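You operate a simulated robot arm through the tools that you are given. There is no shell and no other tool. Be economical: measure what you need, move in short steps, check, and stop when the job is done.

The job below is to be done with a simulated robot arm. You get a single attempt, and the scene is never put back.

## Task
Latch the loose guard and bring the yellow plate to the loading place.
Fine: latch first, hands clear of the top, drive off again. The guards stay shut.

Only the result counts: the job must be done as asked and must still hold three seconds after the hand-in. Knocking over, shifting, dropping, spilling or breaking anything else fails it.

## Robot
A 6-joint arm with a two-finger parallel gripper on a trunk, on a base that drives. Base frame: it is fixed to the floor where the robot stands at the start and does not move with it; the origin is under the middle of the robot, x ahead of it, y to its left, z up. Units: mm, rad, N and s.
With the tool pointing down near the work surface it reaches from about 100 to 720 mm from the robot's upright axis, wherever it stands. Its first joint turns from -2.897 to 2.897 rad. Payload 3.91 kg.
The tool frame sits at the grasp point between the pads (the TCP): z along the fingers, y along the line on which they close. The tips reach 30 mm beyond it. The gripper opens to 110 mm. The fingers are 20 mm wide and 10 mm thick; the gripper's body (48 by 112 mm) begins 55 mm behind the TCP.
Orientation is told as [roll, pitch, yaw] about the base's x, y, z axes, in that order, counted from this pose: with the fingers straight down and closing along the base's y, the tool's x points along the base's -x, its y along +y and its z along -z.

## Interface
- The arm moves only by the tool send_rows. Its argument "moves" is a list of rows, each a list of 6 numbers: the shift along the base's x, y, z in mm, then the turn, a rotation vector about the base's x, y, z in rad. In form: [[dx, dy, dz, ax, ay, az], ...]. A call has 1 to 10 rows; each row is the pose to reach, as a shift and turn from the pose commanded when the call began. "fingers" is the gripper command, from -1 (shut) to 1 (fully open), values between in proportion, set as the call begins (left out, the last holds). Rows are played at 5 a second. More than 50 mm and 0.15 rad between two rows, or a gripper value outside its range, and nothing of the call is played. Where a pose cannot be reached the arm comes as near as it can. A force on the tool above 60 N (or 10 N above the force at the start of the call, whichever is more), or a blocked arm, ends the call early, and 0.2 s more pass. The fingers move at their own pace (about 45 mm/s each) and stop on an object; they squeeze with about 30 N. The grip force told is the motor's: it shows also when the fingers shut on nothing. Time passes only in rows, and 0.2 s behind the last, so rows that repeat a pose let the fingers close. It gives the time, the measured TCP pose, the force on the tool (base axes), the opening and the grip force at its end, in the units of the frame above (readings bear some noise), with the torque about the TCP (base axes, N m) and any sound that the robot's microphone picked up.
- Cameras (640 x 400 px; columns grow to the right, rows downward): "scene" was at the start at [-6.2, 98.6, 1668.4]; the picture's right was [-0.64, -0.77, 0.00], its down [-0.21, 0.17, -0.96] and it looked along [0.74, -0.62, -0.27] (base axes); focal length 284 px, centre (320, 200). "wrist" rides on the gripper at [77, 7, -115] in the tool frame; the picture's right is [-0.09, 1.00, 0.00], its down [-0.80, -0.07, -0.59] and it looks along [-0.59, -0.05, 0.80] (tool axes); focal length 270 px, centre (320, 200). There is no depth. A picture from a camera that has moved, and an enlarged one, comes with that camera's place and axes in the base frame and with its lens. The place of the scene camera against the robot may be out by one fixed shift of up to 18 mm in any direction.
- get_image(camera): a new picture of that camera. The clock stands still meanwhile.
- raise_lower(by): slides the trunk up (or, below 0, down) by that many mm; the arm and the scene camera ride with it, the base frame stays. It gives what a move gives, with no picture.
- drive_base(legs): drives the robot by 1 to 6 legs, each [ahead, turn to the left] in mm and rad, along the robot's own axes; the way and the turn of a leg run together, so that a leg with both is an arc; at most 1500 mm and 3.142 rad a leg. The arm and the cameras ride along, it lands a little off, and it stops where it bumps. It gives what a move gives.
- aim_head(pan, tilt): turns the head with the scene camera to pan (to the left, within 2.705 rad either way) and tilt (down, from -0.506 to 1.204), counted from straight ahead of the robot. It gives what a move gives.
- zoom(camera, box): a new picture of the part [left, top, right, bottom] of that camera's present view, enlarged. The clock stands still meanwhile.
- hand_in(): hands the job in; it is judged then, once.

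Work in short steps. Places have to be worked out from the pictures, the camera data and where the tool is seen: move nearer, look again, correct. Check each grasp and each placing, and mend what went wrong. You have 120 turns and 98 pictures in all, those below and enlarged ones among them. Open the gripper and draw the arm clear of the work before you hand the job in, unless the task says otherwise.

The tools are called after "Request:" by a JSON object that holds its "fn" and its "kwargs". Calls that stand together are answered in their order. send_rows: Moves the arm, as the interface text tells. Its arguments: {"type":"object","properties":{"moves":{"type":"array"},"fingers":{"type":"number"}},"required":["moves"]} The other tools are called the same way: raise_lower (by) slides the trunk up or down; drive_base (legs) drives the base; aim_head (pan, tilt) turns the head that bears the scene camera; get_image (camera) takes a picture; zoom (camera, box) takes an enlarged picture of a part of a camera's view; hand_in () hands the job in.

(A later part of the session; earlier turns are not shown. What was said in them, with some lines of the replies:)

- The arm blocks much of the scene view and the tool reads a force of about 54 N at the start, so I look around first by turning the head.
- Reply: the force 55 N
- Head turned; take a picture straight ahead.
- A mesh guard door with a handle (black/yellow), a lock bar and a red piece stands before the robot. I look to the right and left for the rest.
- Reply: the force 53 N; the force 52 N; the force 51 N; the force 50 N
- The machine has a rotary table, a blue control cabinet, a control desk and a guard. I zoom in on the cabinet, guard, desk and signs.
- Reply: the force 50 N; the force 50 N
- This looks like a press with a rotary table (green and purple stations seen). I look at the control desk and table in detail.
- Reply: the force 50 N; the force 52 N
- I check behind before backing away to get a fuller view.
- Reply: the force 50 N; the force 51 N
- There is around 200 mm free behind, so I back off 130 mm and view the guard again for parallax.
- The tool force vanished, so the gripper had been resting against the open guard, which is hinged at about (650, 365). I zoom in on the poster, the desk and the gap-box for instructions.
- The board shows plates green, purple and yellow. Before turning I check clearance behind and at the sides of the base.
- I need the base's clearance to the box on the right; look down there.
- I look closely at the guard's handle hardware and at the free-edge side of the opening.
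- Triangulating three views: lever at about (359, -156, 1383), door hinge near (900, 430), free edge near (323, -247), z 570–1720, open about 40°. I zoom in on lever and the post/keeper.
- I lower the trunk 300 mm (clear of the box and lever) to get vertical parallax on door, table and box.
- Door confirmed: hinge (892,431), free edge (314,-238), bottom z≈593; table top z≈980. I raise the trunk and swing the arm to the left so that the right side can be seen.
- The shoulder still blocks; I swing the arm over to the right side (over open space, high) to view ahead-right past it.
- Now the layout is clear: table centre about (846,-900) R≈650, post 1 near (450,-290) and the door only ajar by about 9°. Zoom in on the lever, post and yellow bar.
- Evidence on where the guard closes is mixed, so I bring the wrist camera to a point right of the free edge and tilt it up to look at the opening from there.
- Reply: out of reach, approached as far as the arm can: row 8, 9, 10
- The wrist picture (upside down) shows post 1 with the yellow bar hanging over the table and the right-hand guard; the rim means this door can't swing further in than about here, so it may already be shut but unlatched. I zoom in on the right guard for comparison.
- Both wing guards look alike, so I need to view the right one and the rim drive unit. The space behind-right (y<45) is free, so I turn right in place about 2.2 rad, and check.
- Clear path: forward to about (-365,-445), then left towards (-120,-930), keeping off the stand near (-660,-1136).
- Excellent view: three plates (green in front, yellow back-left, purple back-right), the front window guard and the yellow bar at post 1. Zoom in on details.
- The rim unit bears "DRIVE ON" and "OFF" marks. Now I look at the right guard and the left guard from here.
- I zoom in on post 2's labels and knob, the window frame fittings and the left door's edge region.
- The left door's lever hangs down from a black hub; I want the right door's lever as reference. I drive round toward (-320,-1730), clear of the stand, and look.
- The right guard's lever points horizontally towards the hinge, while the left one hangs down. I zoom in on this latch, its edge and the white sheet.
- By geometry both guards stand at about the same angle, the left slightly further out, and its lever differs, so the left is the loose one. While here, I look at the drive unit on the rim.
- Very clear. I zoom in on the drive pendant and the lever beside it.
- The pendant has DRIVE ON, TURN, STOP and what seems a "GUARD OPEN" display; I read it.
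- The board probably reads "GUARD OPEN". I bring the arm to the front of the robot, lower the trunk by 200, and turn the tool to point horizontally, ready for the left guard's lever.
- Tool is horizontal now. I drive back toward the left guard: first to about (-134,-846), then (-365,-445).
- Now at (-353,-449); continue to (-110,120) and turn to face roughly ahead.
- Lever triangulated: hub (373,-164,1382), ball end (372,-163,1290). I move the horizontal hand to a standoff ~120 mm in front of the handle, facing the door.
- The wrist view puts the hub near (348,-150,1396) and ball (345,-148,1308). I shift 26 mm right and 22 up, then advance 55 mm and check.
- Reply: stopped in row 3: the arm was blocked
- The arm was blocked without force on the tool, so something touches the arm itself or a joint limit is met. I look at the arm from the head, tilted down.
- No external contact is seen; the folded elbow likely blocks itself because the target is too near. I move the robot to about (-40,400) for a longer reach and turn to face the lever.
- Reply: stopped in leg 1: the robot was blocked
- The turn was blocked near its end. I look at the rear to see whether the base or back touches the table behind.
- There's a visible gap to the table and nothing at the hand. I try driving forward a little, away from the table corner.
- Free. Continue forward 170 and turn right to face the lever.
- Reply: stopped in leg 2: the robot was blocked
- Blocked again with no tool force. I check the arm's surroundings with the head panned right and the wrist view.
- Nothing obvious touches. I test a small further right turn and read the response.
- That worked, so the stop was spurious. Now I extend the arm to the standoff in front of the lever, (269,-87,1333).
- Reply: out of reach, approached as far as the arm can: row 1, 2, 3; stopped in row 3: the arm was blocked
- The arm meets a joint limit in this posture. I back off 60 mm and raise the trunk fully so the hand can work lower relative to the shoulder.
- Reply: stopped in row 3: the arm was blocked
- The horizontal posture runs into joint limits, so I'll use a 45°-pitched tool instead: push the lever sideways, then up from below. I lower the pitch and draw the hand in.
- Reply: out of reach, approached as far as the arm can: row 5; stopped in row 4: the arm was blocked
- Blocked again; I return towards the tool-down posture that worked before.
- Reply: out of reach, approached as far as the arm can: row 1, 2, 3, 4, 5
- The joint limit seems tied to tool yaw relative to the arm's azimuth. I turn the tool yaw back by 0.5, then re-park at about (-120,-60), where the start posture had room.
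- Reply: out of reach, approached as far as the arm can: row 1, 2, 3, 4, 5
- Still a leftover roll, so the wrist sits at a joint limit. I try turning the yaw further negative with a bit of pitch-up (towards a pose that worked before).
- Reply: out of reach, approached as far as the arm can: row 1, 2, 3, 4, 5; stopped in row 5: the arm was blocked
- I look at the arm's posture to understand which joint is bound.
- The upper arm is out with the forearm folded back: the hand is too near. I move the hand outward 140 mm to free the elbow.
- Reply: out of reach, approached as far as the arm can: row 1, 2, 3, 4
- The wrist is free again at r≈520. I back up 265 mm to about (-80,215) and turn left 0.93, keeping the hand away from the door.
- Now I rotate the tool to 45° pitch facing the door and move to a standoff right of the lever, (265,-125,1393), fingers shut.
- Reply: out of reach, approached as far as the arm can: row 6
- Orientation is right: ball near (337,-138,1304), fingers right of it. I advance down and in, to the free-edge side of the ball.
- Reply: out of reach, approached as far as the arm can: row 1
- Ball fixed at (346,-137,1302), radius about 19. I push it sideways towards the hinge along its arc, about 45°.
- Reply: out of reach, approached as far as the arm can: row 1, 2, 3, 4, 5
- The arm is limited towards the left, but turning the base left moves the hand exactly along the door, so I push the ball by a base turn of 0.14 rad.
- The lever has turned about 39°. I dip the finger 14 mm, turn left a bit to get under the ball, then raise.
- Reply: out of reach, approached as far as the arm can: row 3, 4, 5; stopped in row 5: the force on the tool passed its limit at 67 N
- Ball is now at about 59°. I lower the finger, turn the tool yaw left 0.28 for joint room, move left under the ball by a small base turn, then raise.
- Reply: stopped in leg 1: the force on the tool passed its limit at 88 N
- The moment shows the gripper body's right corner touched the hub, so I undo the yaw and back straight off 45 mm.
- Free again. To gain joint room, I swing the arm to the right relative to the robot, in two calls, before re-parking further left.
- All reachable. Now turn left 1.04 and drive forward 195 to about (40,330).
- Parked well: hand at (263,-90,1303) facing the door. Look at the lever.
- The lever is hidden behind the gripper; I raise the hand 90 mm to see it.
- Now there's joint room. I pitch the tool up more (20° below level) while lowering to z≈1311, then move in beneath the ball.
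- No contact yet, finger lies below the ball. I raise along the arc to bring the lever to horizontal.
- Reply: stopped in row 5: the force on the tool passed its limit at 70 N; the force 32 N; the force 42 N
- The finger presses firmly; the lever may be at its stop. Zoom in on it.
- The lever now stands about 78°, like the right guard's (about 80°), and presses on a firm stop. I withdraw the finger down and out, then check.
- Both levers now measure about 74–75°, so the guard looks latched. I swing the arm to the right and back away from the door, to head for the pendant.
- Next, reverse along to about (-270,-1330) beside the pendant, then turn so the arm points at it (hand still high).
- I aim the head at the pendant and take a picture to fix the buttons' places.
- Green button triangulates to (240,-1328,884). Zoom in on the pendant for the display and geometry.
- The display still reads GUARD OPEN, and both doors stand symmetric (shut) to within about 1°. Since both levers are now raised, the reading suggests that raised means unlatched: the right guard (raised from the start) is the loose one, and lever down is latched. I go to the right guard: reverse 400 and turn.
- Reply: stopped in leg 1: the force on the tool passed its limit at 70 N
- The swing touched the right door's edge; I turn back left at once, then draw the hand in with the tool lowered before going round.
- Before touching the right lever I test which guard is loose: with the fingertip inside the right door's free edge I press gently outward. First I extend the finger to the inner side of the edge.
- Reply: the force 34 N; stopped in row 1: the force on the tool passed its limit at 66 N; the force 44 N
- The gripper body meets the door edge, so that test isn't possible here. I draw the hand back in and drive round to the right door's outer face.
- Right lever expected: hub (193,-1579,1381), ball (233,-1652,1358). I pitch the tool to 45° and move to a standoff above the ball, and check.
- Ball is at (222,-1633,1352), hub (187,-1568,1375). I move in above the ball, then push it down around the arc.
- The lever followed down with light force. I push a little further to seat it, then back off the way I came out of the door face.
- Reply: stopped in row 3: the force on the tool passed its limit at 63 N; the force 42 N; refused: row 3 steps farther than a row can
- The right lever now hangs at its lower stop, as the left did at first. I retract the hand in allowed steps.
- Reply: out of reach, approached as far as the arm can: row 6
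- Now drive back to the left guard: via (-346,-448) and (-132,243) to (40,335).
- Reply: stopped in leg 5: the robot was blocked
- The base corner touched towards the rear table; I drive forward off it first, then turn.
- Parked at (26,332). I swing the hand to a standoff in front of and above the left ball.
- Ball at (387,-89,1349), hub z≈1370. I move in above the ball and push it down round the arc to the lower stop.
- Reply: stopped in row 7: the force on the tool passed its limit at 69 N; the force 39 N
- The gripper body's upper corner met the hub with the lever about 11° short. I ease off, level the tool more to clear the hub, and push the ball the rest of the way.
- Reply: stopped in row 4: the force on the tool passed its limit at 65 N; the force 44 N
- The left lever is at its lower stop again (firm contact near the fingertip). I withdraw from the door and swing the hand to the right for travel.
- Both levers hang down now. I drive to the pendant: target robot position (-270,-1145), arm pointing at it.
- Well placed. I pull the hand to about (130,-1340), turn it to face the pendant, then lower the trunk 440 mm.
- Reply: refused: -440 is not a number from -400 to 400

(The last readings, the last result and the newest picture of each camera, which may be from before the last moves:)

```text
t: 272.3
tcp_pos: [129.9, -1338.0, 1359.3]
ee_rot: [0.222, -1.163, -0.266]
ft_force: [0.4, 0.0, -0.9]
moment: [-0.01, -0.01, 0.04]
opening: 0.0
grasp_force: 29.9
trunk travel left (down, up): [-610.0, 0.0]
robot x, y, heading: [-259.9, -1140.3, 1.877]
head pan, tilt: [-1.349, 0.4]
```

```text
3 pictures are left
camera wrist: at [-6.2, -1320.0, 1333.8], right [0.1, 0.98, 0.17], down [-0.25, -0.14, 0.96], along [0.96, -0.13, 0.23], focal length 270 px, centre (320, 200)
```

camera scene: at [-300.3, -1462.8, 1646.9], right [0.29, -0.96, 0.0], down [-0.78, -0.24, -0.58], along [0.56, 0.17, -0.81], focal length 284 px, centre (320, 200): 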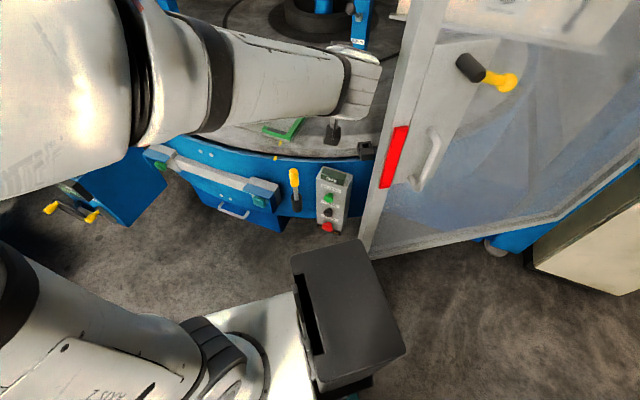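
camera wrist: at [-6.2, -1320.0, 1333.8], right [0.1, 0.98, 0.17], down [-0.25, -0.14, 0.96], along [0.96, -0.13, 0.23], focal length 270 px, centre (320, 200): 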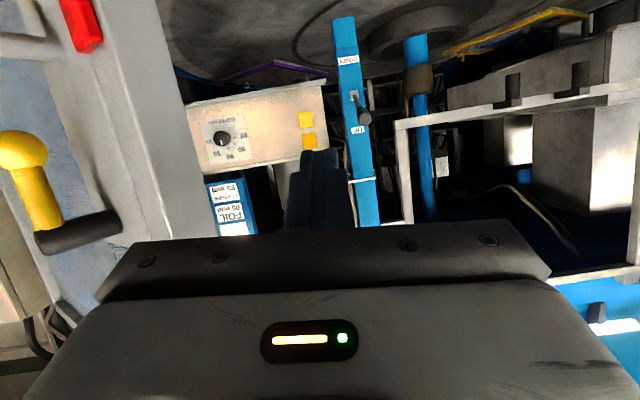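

Three pictures are left, so I use one zoom now from the high head position for the display text and button places.

Request:
{"fn": "aim_head", "kwargs": {"pan": -1.58, "tilt": 0.9}}

Request:
{"fn": "zoom", "kwargs": {"camera": "scene", "box": [260, 120, 480, 280]}}

```text
t: 273.2
tcp_pos: [128.3, -1336.5, 1359.7]
ee_rot: [0.221, -1.16, -0.264]
ft_force: [-0.4, -0.3, 0.8]
moment: [-0.01, 0.0, 0.02]
opening: 0.1
grasp_force: 30.3
trunk travel left (down, up): [-610.0, 0.0]
robot x, y, heading: [-261.9, -1143.6, 1.875]
head pan, tilt: [-1.58, 0.901]
```

```text
2.50 times, centred on (370, 200) of scene
camera zoom: at [-305.0, -1243.9, 1650.5], right [0.29, -0.96, 0.0], down [-0.75, -0.23, -0.62], along [0.59, 0.18, -0.78], focal length 711 px, centre (195, 200)
```

zoom: 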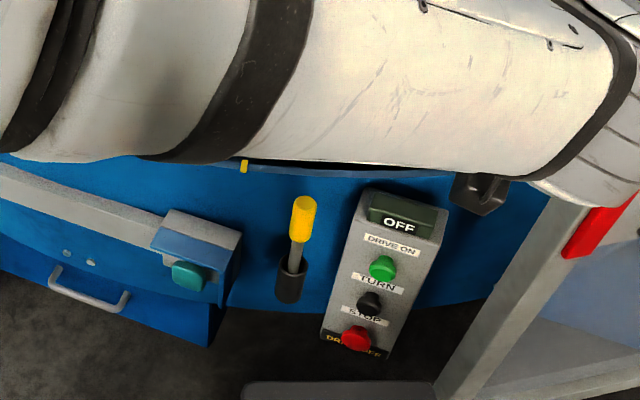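

The display has changed to "DRIVE OFF": the guards are latched. Buttons by triangulation: DRIVE ON z≈884, TURN ≈798, STOP ≈697, all near (240,-1328). I lower the trunk to bring the fingertip to the green button's height.

Request:
{"fn": "raise_lower", "kwargs": {"by": -400}}

Request:
{"fn": "raise_lower", "kwargs": {"by": -65}}

```text
t: 276.6
tcp_pos: [145.6, -1348.2, 1070.5]
ee_rot: [-0.19, -1.305, 0.138]
ft_force: [-1.2, -0.1, -0.3]
moment: [0.03, 0.0, 0.03]
opening: 0.0
grasp_force: 30.1
trunk travel left (down, up): [-228.0, 382.0]
robot x, y, heading: [-265.6, -1142.7, 1.876]
head pan, tilt: [-1.58, 0.901]
stopped: the arm was blocked; the commanded pose is now the measured one
```

```text
t: 277.6
tcp_pos: [149.3, -1353.0, 1077.8]
ee_rot: [-0.724, -1.355, 0.654]
ft_force: [-0.5, -0.6, -0.3]
moment: [-0.01, -0.01, 0.02]
opening: 0.0
grasp_force: 30.2
trunk travel left (down, up): [-163.0, 447.0]
robot x, y, heading: [-260.5, -1145.4, 1.88]
head pan, tilt: [-1.58, 0.901]
```

The arm got blocked: it lies over the robot's own rear housing when lowering. I raise again and will re-park with the arm to the robot's front-right.

Request:
{"fn": "raise_lower", "kwargs": {"by": 400}}

```text
t: 281.5
tcp_pos: [143.8, -1348.5, 1401.9]
ee_rot: [-0.151, -1.298, 0.094]
ft_force: [-0.7, -0.7, 0.2]
moment: [0.01, -0.04, 0.0]
opening: 0.2
grasp_force: 30.2
trunk travel left (down, up): [-563.0, 47.0]
robot x, y, heading: [-261.1, -1146.6, 1.875]
head pan, tilt: [-1.58, 0.901]
```

I swing the arm left by 1.3 rad relative to the robot (high, clear), then turn the base right by the same.

Request:
{"fn": "send_rows", "kwargs": {"moves": [[18, 41, 0, 0, 0, 0.1], [32, 84, 0, 0, 0, 0.2], [42, 129, 0, 0, 0, 0.3], [47, 174, 0, 0, 0, 0.4], [47, 219, 0, 0, 0, 0.5], [43, 264, 0, 0, 0, 0.6], [35, 308, 0, 0, 0, 0.7], [22, 352, 0, 0, 0, 0.8], [5, 394, 0, 0, 0, 0.9], [-16, 434, 0, 0, 0, 1.0]]}}

Request:
{"fn": "send_rows", "kwargs": {"moves": [[-25, 37, 0, 0, 0, 0.1], [-54, 72, 0, 0, 0, 0.2], [-86, 104, 0, 0, 0, 0.3]]}}

Request:
{"fn": "drive_base", "kwargs": {"legs": [[0, -1.3]]}}

```text
t: 283.7
tcp_pos: [129.8, -913.6, 1400.2]
ee_rot: [-0.154, -1.298, 1.097]
ft_force: [-0.1, 0.3, 0.0]
moment: [0.0, -0.04, -0.04]
opening: 0.2
grasp_force: 30.1
trunk travel left (down, up): [-563.0, 47.0]
robot x, y, heading: [-262.0, -1145.1, 1.88]
head pan, tilt: [-1.58, 0.901]
```

```text
t: 284.5
tcp_pos: [47.4, -808.9, 1400.0]
ee_rot: [-0.123, -1.294, 1.362]
ft_force: [-0.3, 0.9, -0.1]
moment: [-0.01, -0.01, -0.01]
opening: 0.0
grasp_force: 30.5
trunk travel left (down, up): [-563.0, 47.0]
robot x, y, heading: [-261.1, -1143.3, 1.877]
head pan, tilt: [-1.58, 0.901]
```

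```text
t: 288.1
tcp_pos: [141.8, -1353.2, 1400.3]
ee_rot: [-0.124, -1.295, 0.062]
ft_force: [0.4, 0.5, -0.5]
moment: [-0.01, 0.01, -0.01]
opening: 0.1
grasp_force: 29.6
trunk travel left (down, up): [-563.0, 47.0]
robot x, y, heading: [-253.7, -1152.9, 0.585]
head pan, tilt: [-1.58, 0.901]
```

Now the arm is to the robot's front-right. I lower the trunk 400 and watch that the hand follows.

Request:
{"fn": "raise_lower", "kwargs": {"by": -400}}

```text
t: 291.9
tcp_pos: [140.3, -1351.9, 1000.9]
ee_rot: [-0.124, -1.293, 0.063]
ft_force: [-0.9, -0.4, 0.1]
moment: [0.0, 0.0, 0.0]
opening: 0.0
grasp_force: 30.2
trunk travel left (down, up): [-163.0, 447.0]
robot x, y, heading: [-257.7, -1153.6, 0.582]
head pan, tilt: [-1.58, 0.901]
```

Works. Lower 108 more, to the green button's height, and take one wrist picture for alignment.

Request:
{"fn": "raise_lower", "kwargs": {"by": -108}}

Request:
{"fn": "get_image", "kwargs": {"camera": "wrist"}}

```text
t: 293.3
tcp_pos: [139.7, -1351.3, 892.1]
ee_rot: [-0.124, -1.292, 0.063]
ft_force: [0.3, 0.3, -0.7]
moment: [-0.04, 0.01, 0.03]
opening: 0.3
grasp_force: 30.0
trunk travel left (down, up): [-55.0, 555.0]
robot x, y, heading: [-257.2, -1154.5, 0.582]
head pan, tilt: [-1.58, 0.901]
```

```text
1 pictures are left
camera wrist: at [9.5, -1338.8, 849.3], right [0.08, 1.0, 0.05], down [-0.36, -0.02, 0.93], along [0.93, -0.09, 0.35], focal length 270 px, centre (320, 200)
```

wrist: 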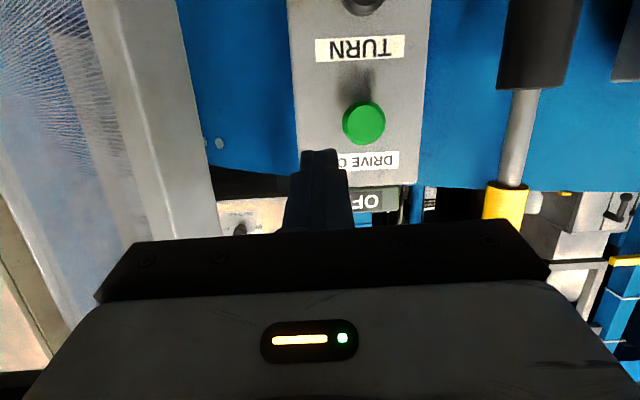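

Green button bears at (240,-1321,870), TURN at (240,-1323,786). I align the fingertip with the green button and press it gently.

Request:
{"fn": "send_rows", "kwargs": {"moves": [[0, 16, -8, 0, 0, 0], [0, 32, -16, 0, 0, 0], [20, 32, -16, 0, 0, 0], [40, 32, -16, 0, 0, 0], [50, 32, -16, 0, 0, 0], [56, 32, -16, 0, 0, 0], [62, 32, -16, 0, 0, 0], [67, 32, -16, 0, 0, 0], [72, 32, -16, 0, 0, 0], [77, 32, -16, 0, 0, 0]]}}

```text
t: 295.3
tcp_pos: [206.0, -1319.7, 875.3]
ee_rot: [-0.127, -1.292, 0.062]
ft_force: [-48.3, 7.4, 0.0]
moment: [0.26, -0.08, 0.06]
opening: 0.0
grasp_force: 30.5
trunk travel left (down, up): [-55.0, 555.0]
robot x, y, heading: [-262.5, -1155.2, 0.581]
head pan, tilt: [-1.58, 0.901]
heard: click
stopped in row 10: the force on the tool passed its limit at 67 N (the readings are from after the stop); the commanded pose is now the measured one
```

A click was heard: the drive button was pressed. I retract 40 mm and step down to the TURN button.

Request:
{"fn": "send_rows", "kwargs": {"moves": [[-20, 0, 0, 0, 0, 0], [-42, 0, 0, 0, 0, 0], [-42, -1, -28, 0, 0, 0], [-42, -2, -55, 0, 0, 0], [-42, -3, -82, 0, 0, 0]]}}

```text
t: 296.5
tcp_pos: [168.2, -1322.4, 791.3]
ee_rot: [-0.126, -1.289, 0.062]
ft_force: [0.2, -0.2, -0.1]
moment: [-0.01, 0.01, 0.0]
opening: 0.0
grasp_force: 30.2
trunk travel left (down, up): [-55.0, 555.0]
robot x, y, heading: [-258.0, -1155.6, 0.582]
head pan, tilt: [-1.58, 0.901]
```

At TURN height. I press it with small steps and listen.

Request:
{"fn": "send_rows", "kwargs": {"moves": [[15, 0, 0, 0, 0, 0], [25, 0, 0, 0, 0, 0], [31, 0, 0, 0, 0, 0], [36, 0, 0, 0, 0, 0], [40, 0, 0, 0, 0, 0], [44, 0, 0, 0, 0, 0], [10, 0, 0, 0, 0, 0]]}}

```text
t: 297.9
tcp_pos: [206.2, -1323.8, 792.1]
ee_rot: [-0.119, -1.287, 0.054]
ft_force: [-48.1, 6.9, 6.9]
moment: [0.13, -0.28, 0.1]
opening: 0.0
grasp_force: 30.1
trunk travel left (down, up): [-55.0, 555.0]
robot x, y, heading: [-257.4, -1154.1, 0.586]
head pan, tilt: [-1.58, 0.901]
heard: click
stopped in row 6: the force on the tool passed its limit at 65 N (the readings are from after the stop); the commanded pose is now the measured one
```

Clicked. I retract from the button and wait, listening for the table.

Request:
{"fn": "send_rows", "kwargs": {"moves": [[-20, 0, 0, 0, 0, 0], [-42, 0, 0, 0, 0, 0], [-42, 0, 0, 0, 0, 0], [-42, 0, 0, 0, 0, 0], [-42, 0, 0, 0, 0, 0], [-42, 0, 0, 0, 0, 0], [-42, 0, 0, 0, 0, 0], [-42, 0, 0, 0, 0, 0], [-42, 0, 0, 0, 0, 0], [-42, 0, 0, 0, 0, 0]]}}

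Request:
{"fn": "send_rows", "kwargs": {"moves": [[0, 0, 0, 0, 0, 0], [0, 0, 0, 0, 0, 0], [0, 0, 0, 0, 0, 0], [0, 0, 0, 0, 0, 0], [0, 0, 0, 0, 0, 0], [0, 0, 0, 0, 0, 0], [0, 0, 0, 0, 0, 0], [0, 0, 0, 0, 0, 0], [0, 0, 0, 0, 0, 0], [0, 0, 0, 0, 0, 0]]}}

```text
t: 300.1
tcp_pos: [168.0, -1326.0, 790.6]
ee_rot: [-0.119, -1.284, 0.053]
ft_force: [0.3, 0.1, -0.1]
moment: [0.0, 0.03, -0.02]
opening: 0.2
grasp_force: 29.4
trunk travel left (down, up): [-55.0, 555.0]
robot x, y, heading: [-259.1, -1153.2, 0.582]
head pan, tilt: [-1.58, 0.901]
```

```text
t: 302.3
tcp_pos: [168.1, -1325.8, 791.3]
ee_rot: [-0.118, -1.286, 0.053]
ft_force: [0.5, -1.4, 0.3]
moment: [0.03, -0.01, 0.04]
opening: 0.2
grasp_force: 29.7
trunk travel left (down, up): [-55.0, 555.0]
robot x, y, heading: [-256.9, -1153.8, 0.577]
head pan, tilt: [-1.58, 0.901]
```

I wait further, raise the trunk 200 mm for a better view, and aim the head at the loading place for the last picture.

Request:
{"fn": "raise_lower", "kwargs": {"by": 200}}

Request:
{"fn": "aim_head", "kwargs": {"pan": -0.5, "tilt": 0.4}}

Request:
{"fn": "send_rows", "kwargs": {"moves": [[0, 0, 0, 0, 0, 0], [0, 0, 0, 0, 0, 0], [0, 0, 0, 0, 0, 0], [0, 0, 0, 0, 0, 0], [0, 0, 0, 0, 0, 0], [0, 0, 0, 0, 0, 0], [0, 0, 0, 0, 0, 0], [0, 0, 0, 0, 0, 0], [0, 0, 0, 0, 0, 0], [0, 0, 0, 0, 0, 0]]}}

Request:
{"fn": "get_image", "kwargs": {"camera": "scene"}}

```text
t: 304.4
tcp_pos: [167.9, -1325.0, 990.0]
ee_rot: [-0.119, -1.285, 0.053]
ft_force: [-0.3, 0.3, 0.3]
moment: [0.03, 0.02, 0.01]
opening: 0.0
grasp_force: 29.8
trunk travel left (down, up): [-255.0, 355.0]
robot x, y, heading: [-259.5, -1152.6, 0.579]
head pan, tilt: [-1.58, 0.901]
```

```text
t: 305.8
tcp_pos: [168.0, -1325.3, 990.9]
ee_rot: [-0.119, -1.284, 0.053]
ft_force: [-0.4, 0.0, 0.2]
moment: [0.0, 0.03, 0.01]
opening: 0.0
grasp_force: 29.8
trunk travel left (down, up): [-255.0, 355.0]
robot x, y, heading: [-255.8, -1153.7, 0.58]
head pan, tilt: [-0.499, 0.4]
```

```text
t: 308.0
tcp_pos: [168.4, -1325.4, 990.4]
ee_rot: [-0.118, -1.284, 0.052]
ft_force: [-0.3, 0.4, -0.1]
moment: [0.0, 0.04, 0.02]
opening: 0.1
grasp_force: 30.1
trunk travel left (down, up): [-255.0, 355.0]
robot x, y, heading: [-255.9, -1156.7, 0.58]
head pan, tilt: [-0.499, 0.4]
```

```text
0 pictures are left
camera scene: at [-305.5, -1068.1, 1338.7], right [0.08, -1.0, 0.0], down [-0.39, -0.03, -0.92], along [0.92, 0.08, -0.39], focal length 284 px, centre (320, 200)
```

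scene: 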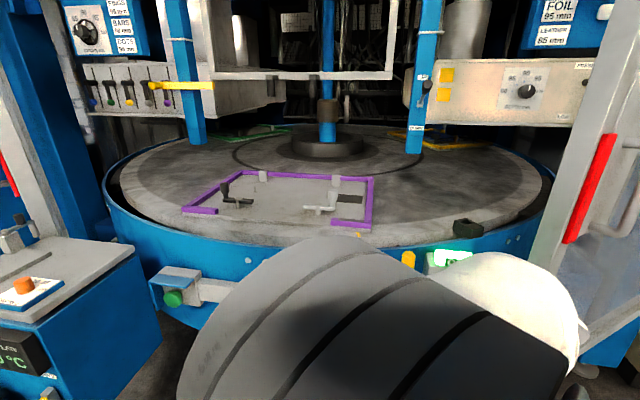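

Purple is now at the loading place, yellow at back-right, and the drive shows ON; one more TURN will bring yellow. I lower back and press TURN again.

Request:
{"fn": "raise_lower", "kwargs": {"by": -200}}

Request:
{"fn": "send_rows", "kwargs": {"moves": [[15, 1, 0, 0, 0, 0], [25, 2, 0, 0, 0, 0], [31, 2, 0, 0, 0, 0], [36, 2, 0, 0, 0, 0], [40, 2, 0, 0, 0, 0], [44, 2, 0, 0, 0, 0], [10, 2, 0, 0, 0, 0]]}}

```text
t: 310.1
tcp_pos: [167.7, -1325.0, 788.9]
ee_rot: [-0.119, -1.285, 0.052]
ft_force: [-0.5, 0.3, 0.6]
moment: [-0.02, 0.02, -0.01]
opening: 0.1
grasp_force: 30.3
trunk travel left (down, up): [-55.0, 555.0]
robot x, y, heading: [-253.4, -1152.2, 0.578]
head pan, tilt: [-0.499, 0.4]
```

```text
t: 311.7
tcp_pos: [180.6, -1324.2, 791.7]
ee_rot: [-0.122, -1.284, 0.054]
ft_force: [-0.2, -0.5, -0.2]
moment: [0.02, 0.0, 0.0]
opening: 0.0
grasp_force: 29.7
trunk travel left (down, up): [-55.0, 555.0]
robot x, y, heading: [-256.8, -1154.5, 0.584]
head pan, tilt: [-0.499, 0.4]
heard: click
```

One click. I keep clear and wait for the index to finish, moving to the STOP height meanwhile.

Request:
{"fn": "send_rows", "kwargs": {"moves": [[-15, 0, 0, 0, 0, 0], [-15, 0, 0, 0, 0, 0], [-15, 0, 0, 0, 0, 0], [-15, 0, 0, 0, 0, 0], [-15, 0, 0, 0, 0, 0], [-15, 0, 0, 0, 0, 0], [-15, 0, 0, 0, 0, 0], [-15, 0, 0, 0, 0, 0], [-15, 0, 0, 0, 0, 0], [-15, 0, 0, 0, 0, 0]]}}

Request:
{"fn": "raise_lower", "kwargs": {"by": -50}}

Request:
{"fn": "send_rows", "kwargs": {"moves": [[0, 0, -10, 0, 0, 0], [0, 0, -20, 0, 0, 0], [0, 0, -30, 0, 0, 0], [0, 0, -36, 0, 0, 0], [0, 0, -36, 0, 0, 0], [0, 0, -36, 0, 0, 0], [0, 0, -36, 0, 0, 0], [0, 0, -36, 0, 0, 0], [0, 0, -36, 0, 0, 0], [0, 0, -36, 0, 0, 0]]}}

Request:
{"fn": "send_rows", "kwargs": {"moves": [[0, 0, 0, 0, 0, 0], [0, 0, 0, 0, 0, 0], [0, 0, 0, 0, 0, 0], [0, 0, 0, 0, 0, 0], [0, 0, 0, 0, 0, 0], [0, 0, 0, 0, 0, 0], [0, 0, 0, 0, 0, 0], [0, 0, 0, 0, 0, 0], [0, 0, 0, 0, 0, 0], [0, 0, 0, 0, 0, 0]]}}

Request:
{"fn": "send_rows", "kwargs": {"moves": [[0, 0, 0, 0, 0, 0], [0, 0, 0, 0, 0, 0], [0, 0, 0, 0, 0, 0], [0, 0, 0, 0, 0, 0], [0, 0, 0, 0, 0, 0], [0, 0, 0, 0, 0, 0], [0, 0, 0, 0, 0, 0], [0, 0, 0, 0, 0, 0], [0, 0, 0, 0, 0, 0], [0, 0, 0, 0, 0, 0]]}}

Request:
{"fn": "send_rows", "kwargs": {"moves": [[0, 0, 0, 0, 0, 0], [0, 0, 0, 0, 0, 0], [0, 0, 0, 0, 0, 0], [0, 0, 0, 0, 0, 0], [0, 0, 0, 0, 0, 0], [0, 0, 0, 0, 0, 0], [0, 0, 0, 0, 0, 0], [0, 0, 0, 0, 0, 0], [0, 0, 0, 0, 0, 0], [0, 0, 0, 0, 0, 0]]}}

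```text
t: 313.9
tcp_pos: [165.0, -1324.9, 791.1]
ee_rot: [-0.12, -1.283, 0.052]
ft_force: [0.7, 0.2, 0.2]
moment: [0.01, 0.02, 0.02]
opening: 0.1
grasp_force: 30.3
trunk travel left (down, up): [-55.0, 555.0]
robot x, y, heading: [-256.9, -1153.5, 0.586]
head pan, tilt: [-0.499, 0.4]
```

```text
t: 314.9
tcp_pos: [164.5, -1325.3, 741.0]
ee_rot: [-0.12, -1.285, 0.053]
ft_force: [0.4, -0.3, 0.1]
moment: [-0.05, 0.01, 0.01]
opening: 0.1
grasp_force: 29.9
trunk travel left (down, up): [-5.0, 605.0]
robot x, y, heading: [-256.4, -1155.6, 0.58]
head pan, tilt: [-0.499, 0.4]
```

```text
t: 317.1
tcp_pos: [162.9, -1324.5, 704.5]
ee_rot: [-0.117, -1.284, 0.053]
ft_force: [-0.1, -1.1, 0.1]
moment: [-0.01, -0.01, -0.02]
opening: 0.0
grasp_force: 29.8
trunk travel left (down, up): [-5.0, 605.0]
robot x, y, heading: [-256.4, -1155.5, 0.586]
head pan, tilt: [-0.499, 0.4]
```

```text
t: 319.3
tcp_pos: [163.8, -1324.0, 705.0]
ee_rot: [-0.12, -1.284, 0.053]
ft_force: [0.7, 0.0, -0.2]
moment: [0.01, -0.01, 0.0]
opening: 0.0
grasp_force: 29.1
trunk travel left (down, up): [-5.0, 605.0]
robot x, y, heading: [-258.5, -1152.4, 0.58]
head pan, tilt: [-0.499, 0.4]
```

```text
t: 321.5
tcp_pos: [163.8, -1324.3, 706.5]
ee_rot: [-0.118, -1.284, 0.05]
ft_force: [-0.2, -0.2, 0.0]
moment: [-0.01, 0.02, 0.0]
opening: 0.0
grasp_force: 30.0
trunk travel left (down, up): [-5.0, 605.0]
robot x, y, heading: [-255.7, -1157.2, 0.585]
head pan, tilt: [-0.499, 0.4]
```

```text
t: 323.7
tcp_pos: [163.3, -1323.8, 705.5]
ee_rot: [-0.118, -1.283, 0.052]
ft_force: [-0.4, 0.4, -0.1]
moment: [-0.02, 0.02, -0.02]
opening: 0.0
grasp_force: 30.3
trunk travel left (down, up): [-5.0, 605.0]
robot x, y, heading: [-253.5, -1152.4, 0.584]
head pan, tilt: [-0.499, 0.4]
```

Twelve seconds have passed since the press. Now I press STOP.

Request:
{"fn": "send_rows", "kwargs": {"moves": [[15, 1, 0, 0, 0, 0], [25, 1, 0, 0, 0, 0], [33, 1, 0, 0, 0, 0], [38, 1, 0, 0, 0, 0], [43, 1, 0, 0, 0, 0], [47, 1, 0, 0, 0, 0], [51, 1, 0, 0, 0, 0], [55, 1, 0, 0, 0, 0]]}}

```text
t: 325.3
tcp_pos: [208.4, -1326.2, 705.9]
ee_rot: [-0.123, -1.281, 0.056]
ft_force: [-46.9, 8.5, 12.2]
moment: [0.22, 0.05, 0.22]
opening: 0.3
grasp_force: 30.1
trunk travel left (down, up): [-5.0, 605.0]
robot x, y, heading: [-256.8, -1152.4, 0.588]
head pan, tilt: [-0.499, 0.4]
heard: click
stopped in row 8: the force on the tool passed its limit at 65 N (the readings are from after the stop); the commanded pose is now the measured one
```

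STOP clicked. I draw the hand back, open the gripper, and raise the trunk a bit clear of the pendant.

Request:
{"fn": "send_rows", "kwargs": {"moves": [[-20, 0, 0, 0, 0, 0], [-45, 0, 0, 0, 0, 0], [-60, 0, 0, 0, 0, 0]]}}

Request:
{"fn": "send_rows", "kwargs": {"moves": [[0, 0, 0, 0, 0, 0], [0, 0, 0, 0, 0, 0], [0, 0, 0, 0, 0, 0], [0, 0, 0, 0, 0, 0], [0, 0, 0, 0, 0, 0], [0, 0, 0, 0, 0, 0], [0, 0, 0, 0, 0, 0], [0, 0, 0, 0, 0, 0]], "fingers": 1}}

```text
t: 326.1
tcp_pos: [152.0, -1326.8, 701.5]
ee_rot: [-0.115, -1.277, 0.047]
ft_force: [-0.1, 0.4, -1.0]
moment: [0.03, -0.03, 0.01]
opening: 0.0
grasp_force: 30.3
trunk travel left (down, up): [-5.0, 605.0]
robot x, y, heading: [-260.1, -1156.5, 0.582]
head pan, tilt: [-0.499, 0.4]
```

```text
t: 327.9
tcp_pos: [152.6, -1327.1, 701.5]
ee_rot: [-0.115, -1.279, 0.048]
ft_force: [0.3, 1.0, 0.4]
moment: [-0.03, -0.02, 0.0]
opening: 109.9
grasp_force: 0.0
trunk travel left (down, up): [-5.0, 605.0]
robot x, y, heading: [-257.0, -1150.8, 0.584]
head pan, tilt: [-0.499, 0.4]
```

The sequence is complete: guards latched, two indexes made, drive stopped, and the hand clear with the gripper open. I hand in.

Request:
{"fn": "hand_in", "kwargs": {}}

```text
The job is handed in.
```

I latched the loose guard, turned the table twice to bring the yellow plate to the loading place, and pressed STOP. I had no pictures left to confirm that the yellow plate arrived or that the drive display reads OFF.

- **Guard:** The loose one was the right-hand guard. I first took it for the left one and raised its lever, then put that lever back down before switching the drive on. With both levers down, the pendant display changed from "GUARD OPEN" to what I read as "DRIVE OFF".
- **Plate:** After the first TURN a picture showed purple at the loading place and yellow next in line. The second TURN clicked, and I waited about 12 seconds before pressing STOP, which also clicked.
- **Contacts:** The hand hit the edge of the right guard twice (up to about 70 N), and the base was stopped twice beside the rear table. I saw nothing move.

The gripper was open and drawn back from the pendant when I handed in.
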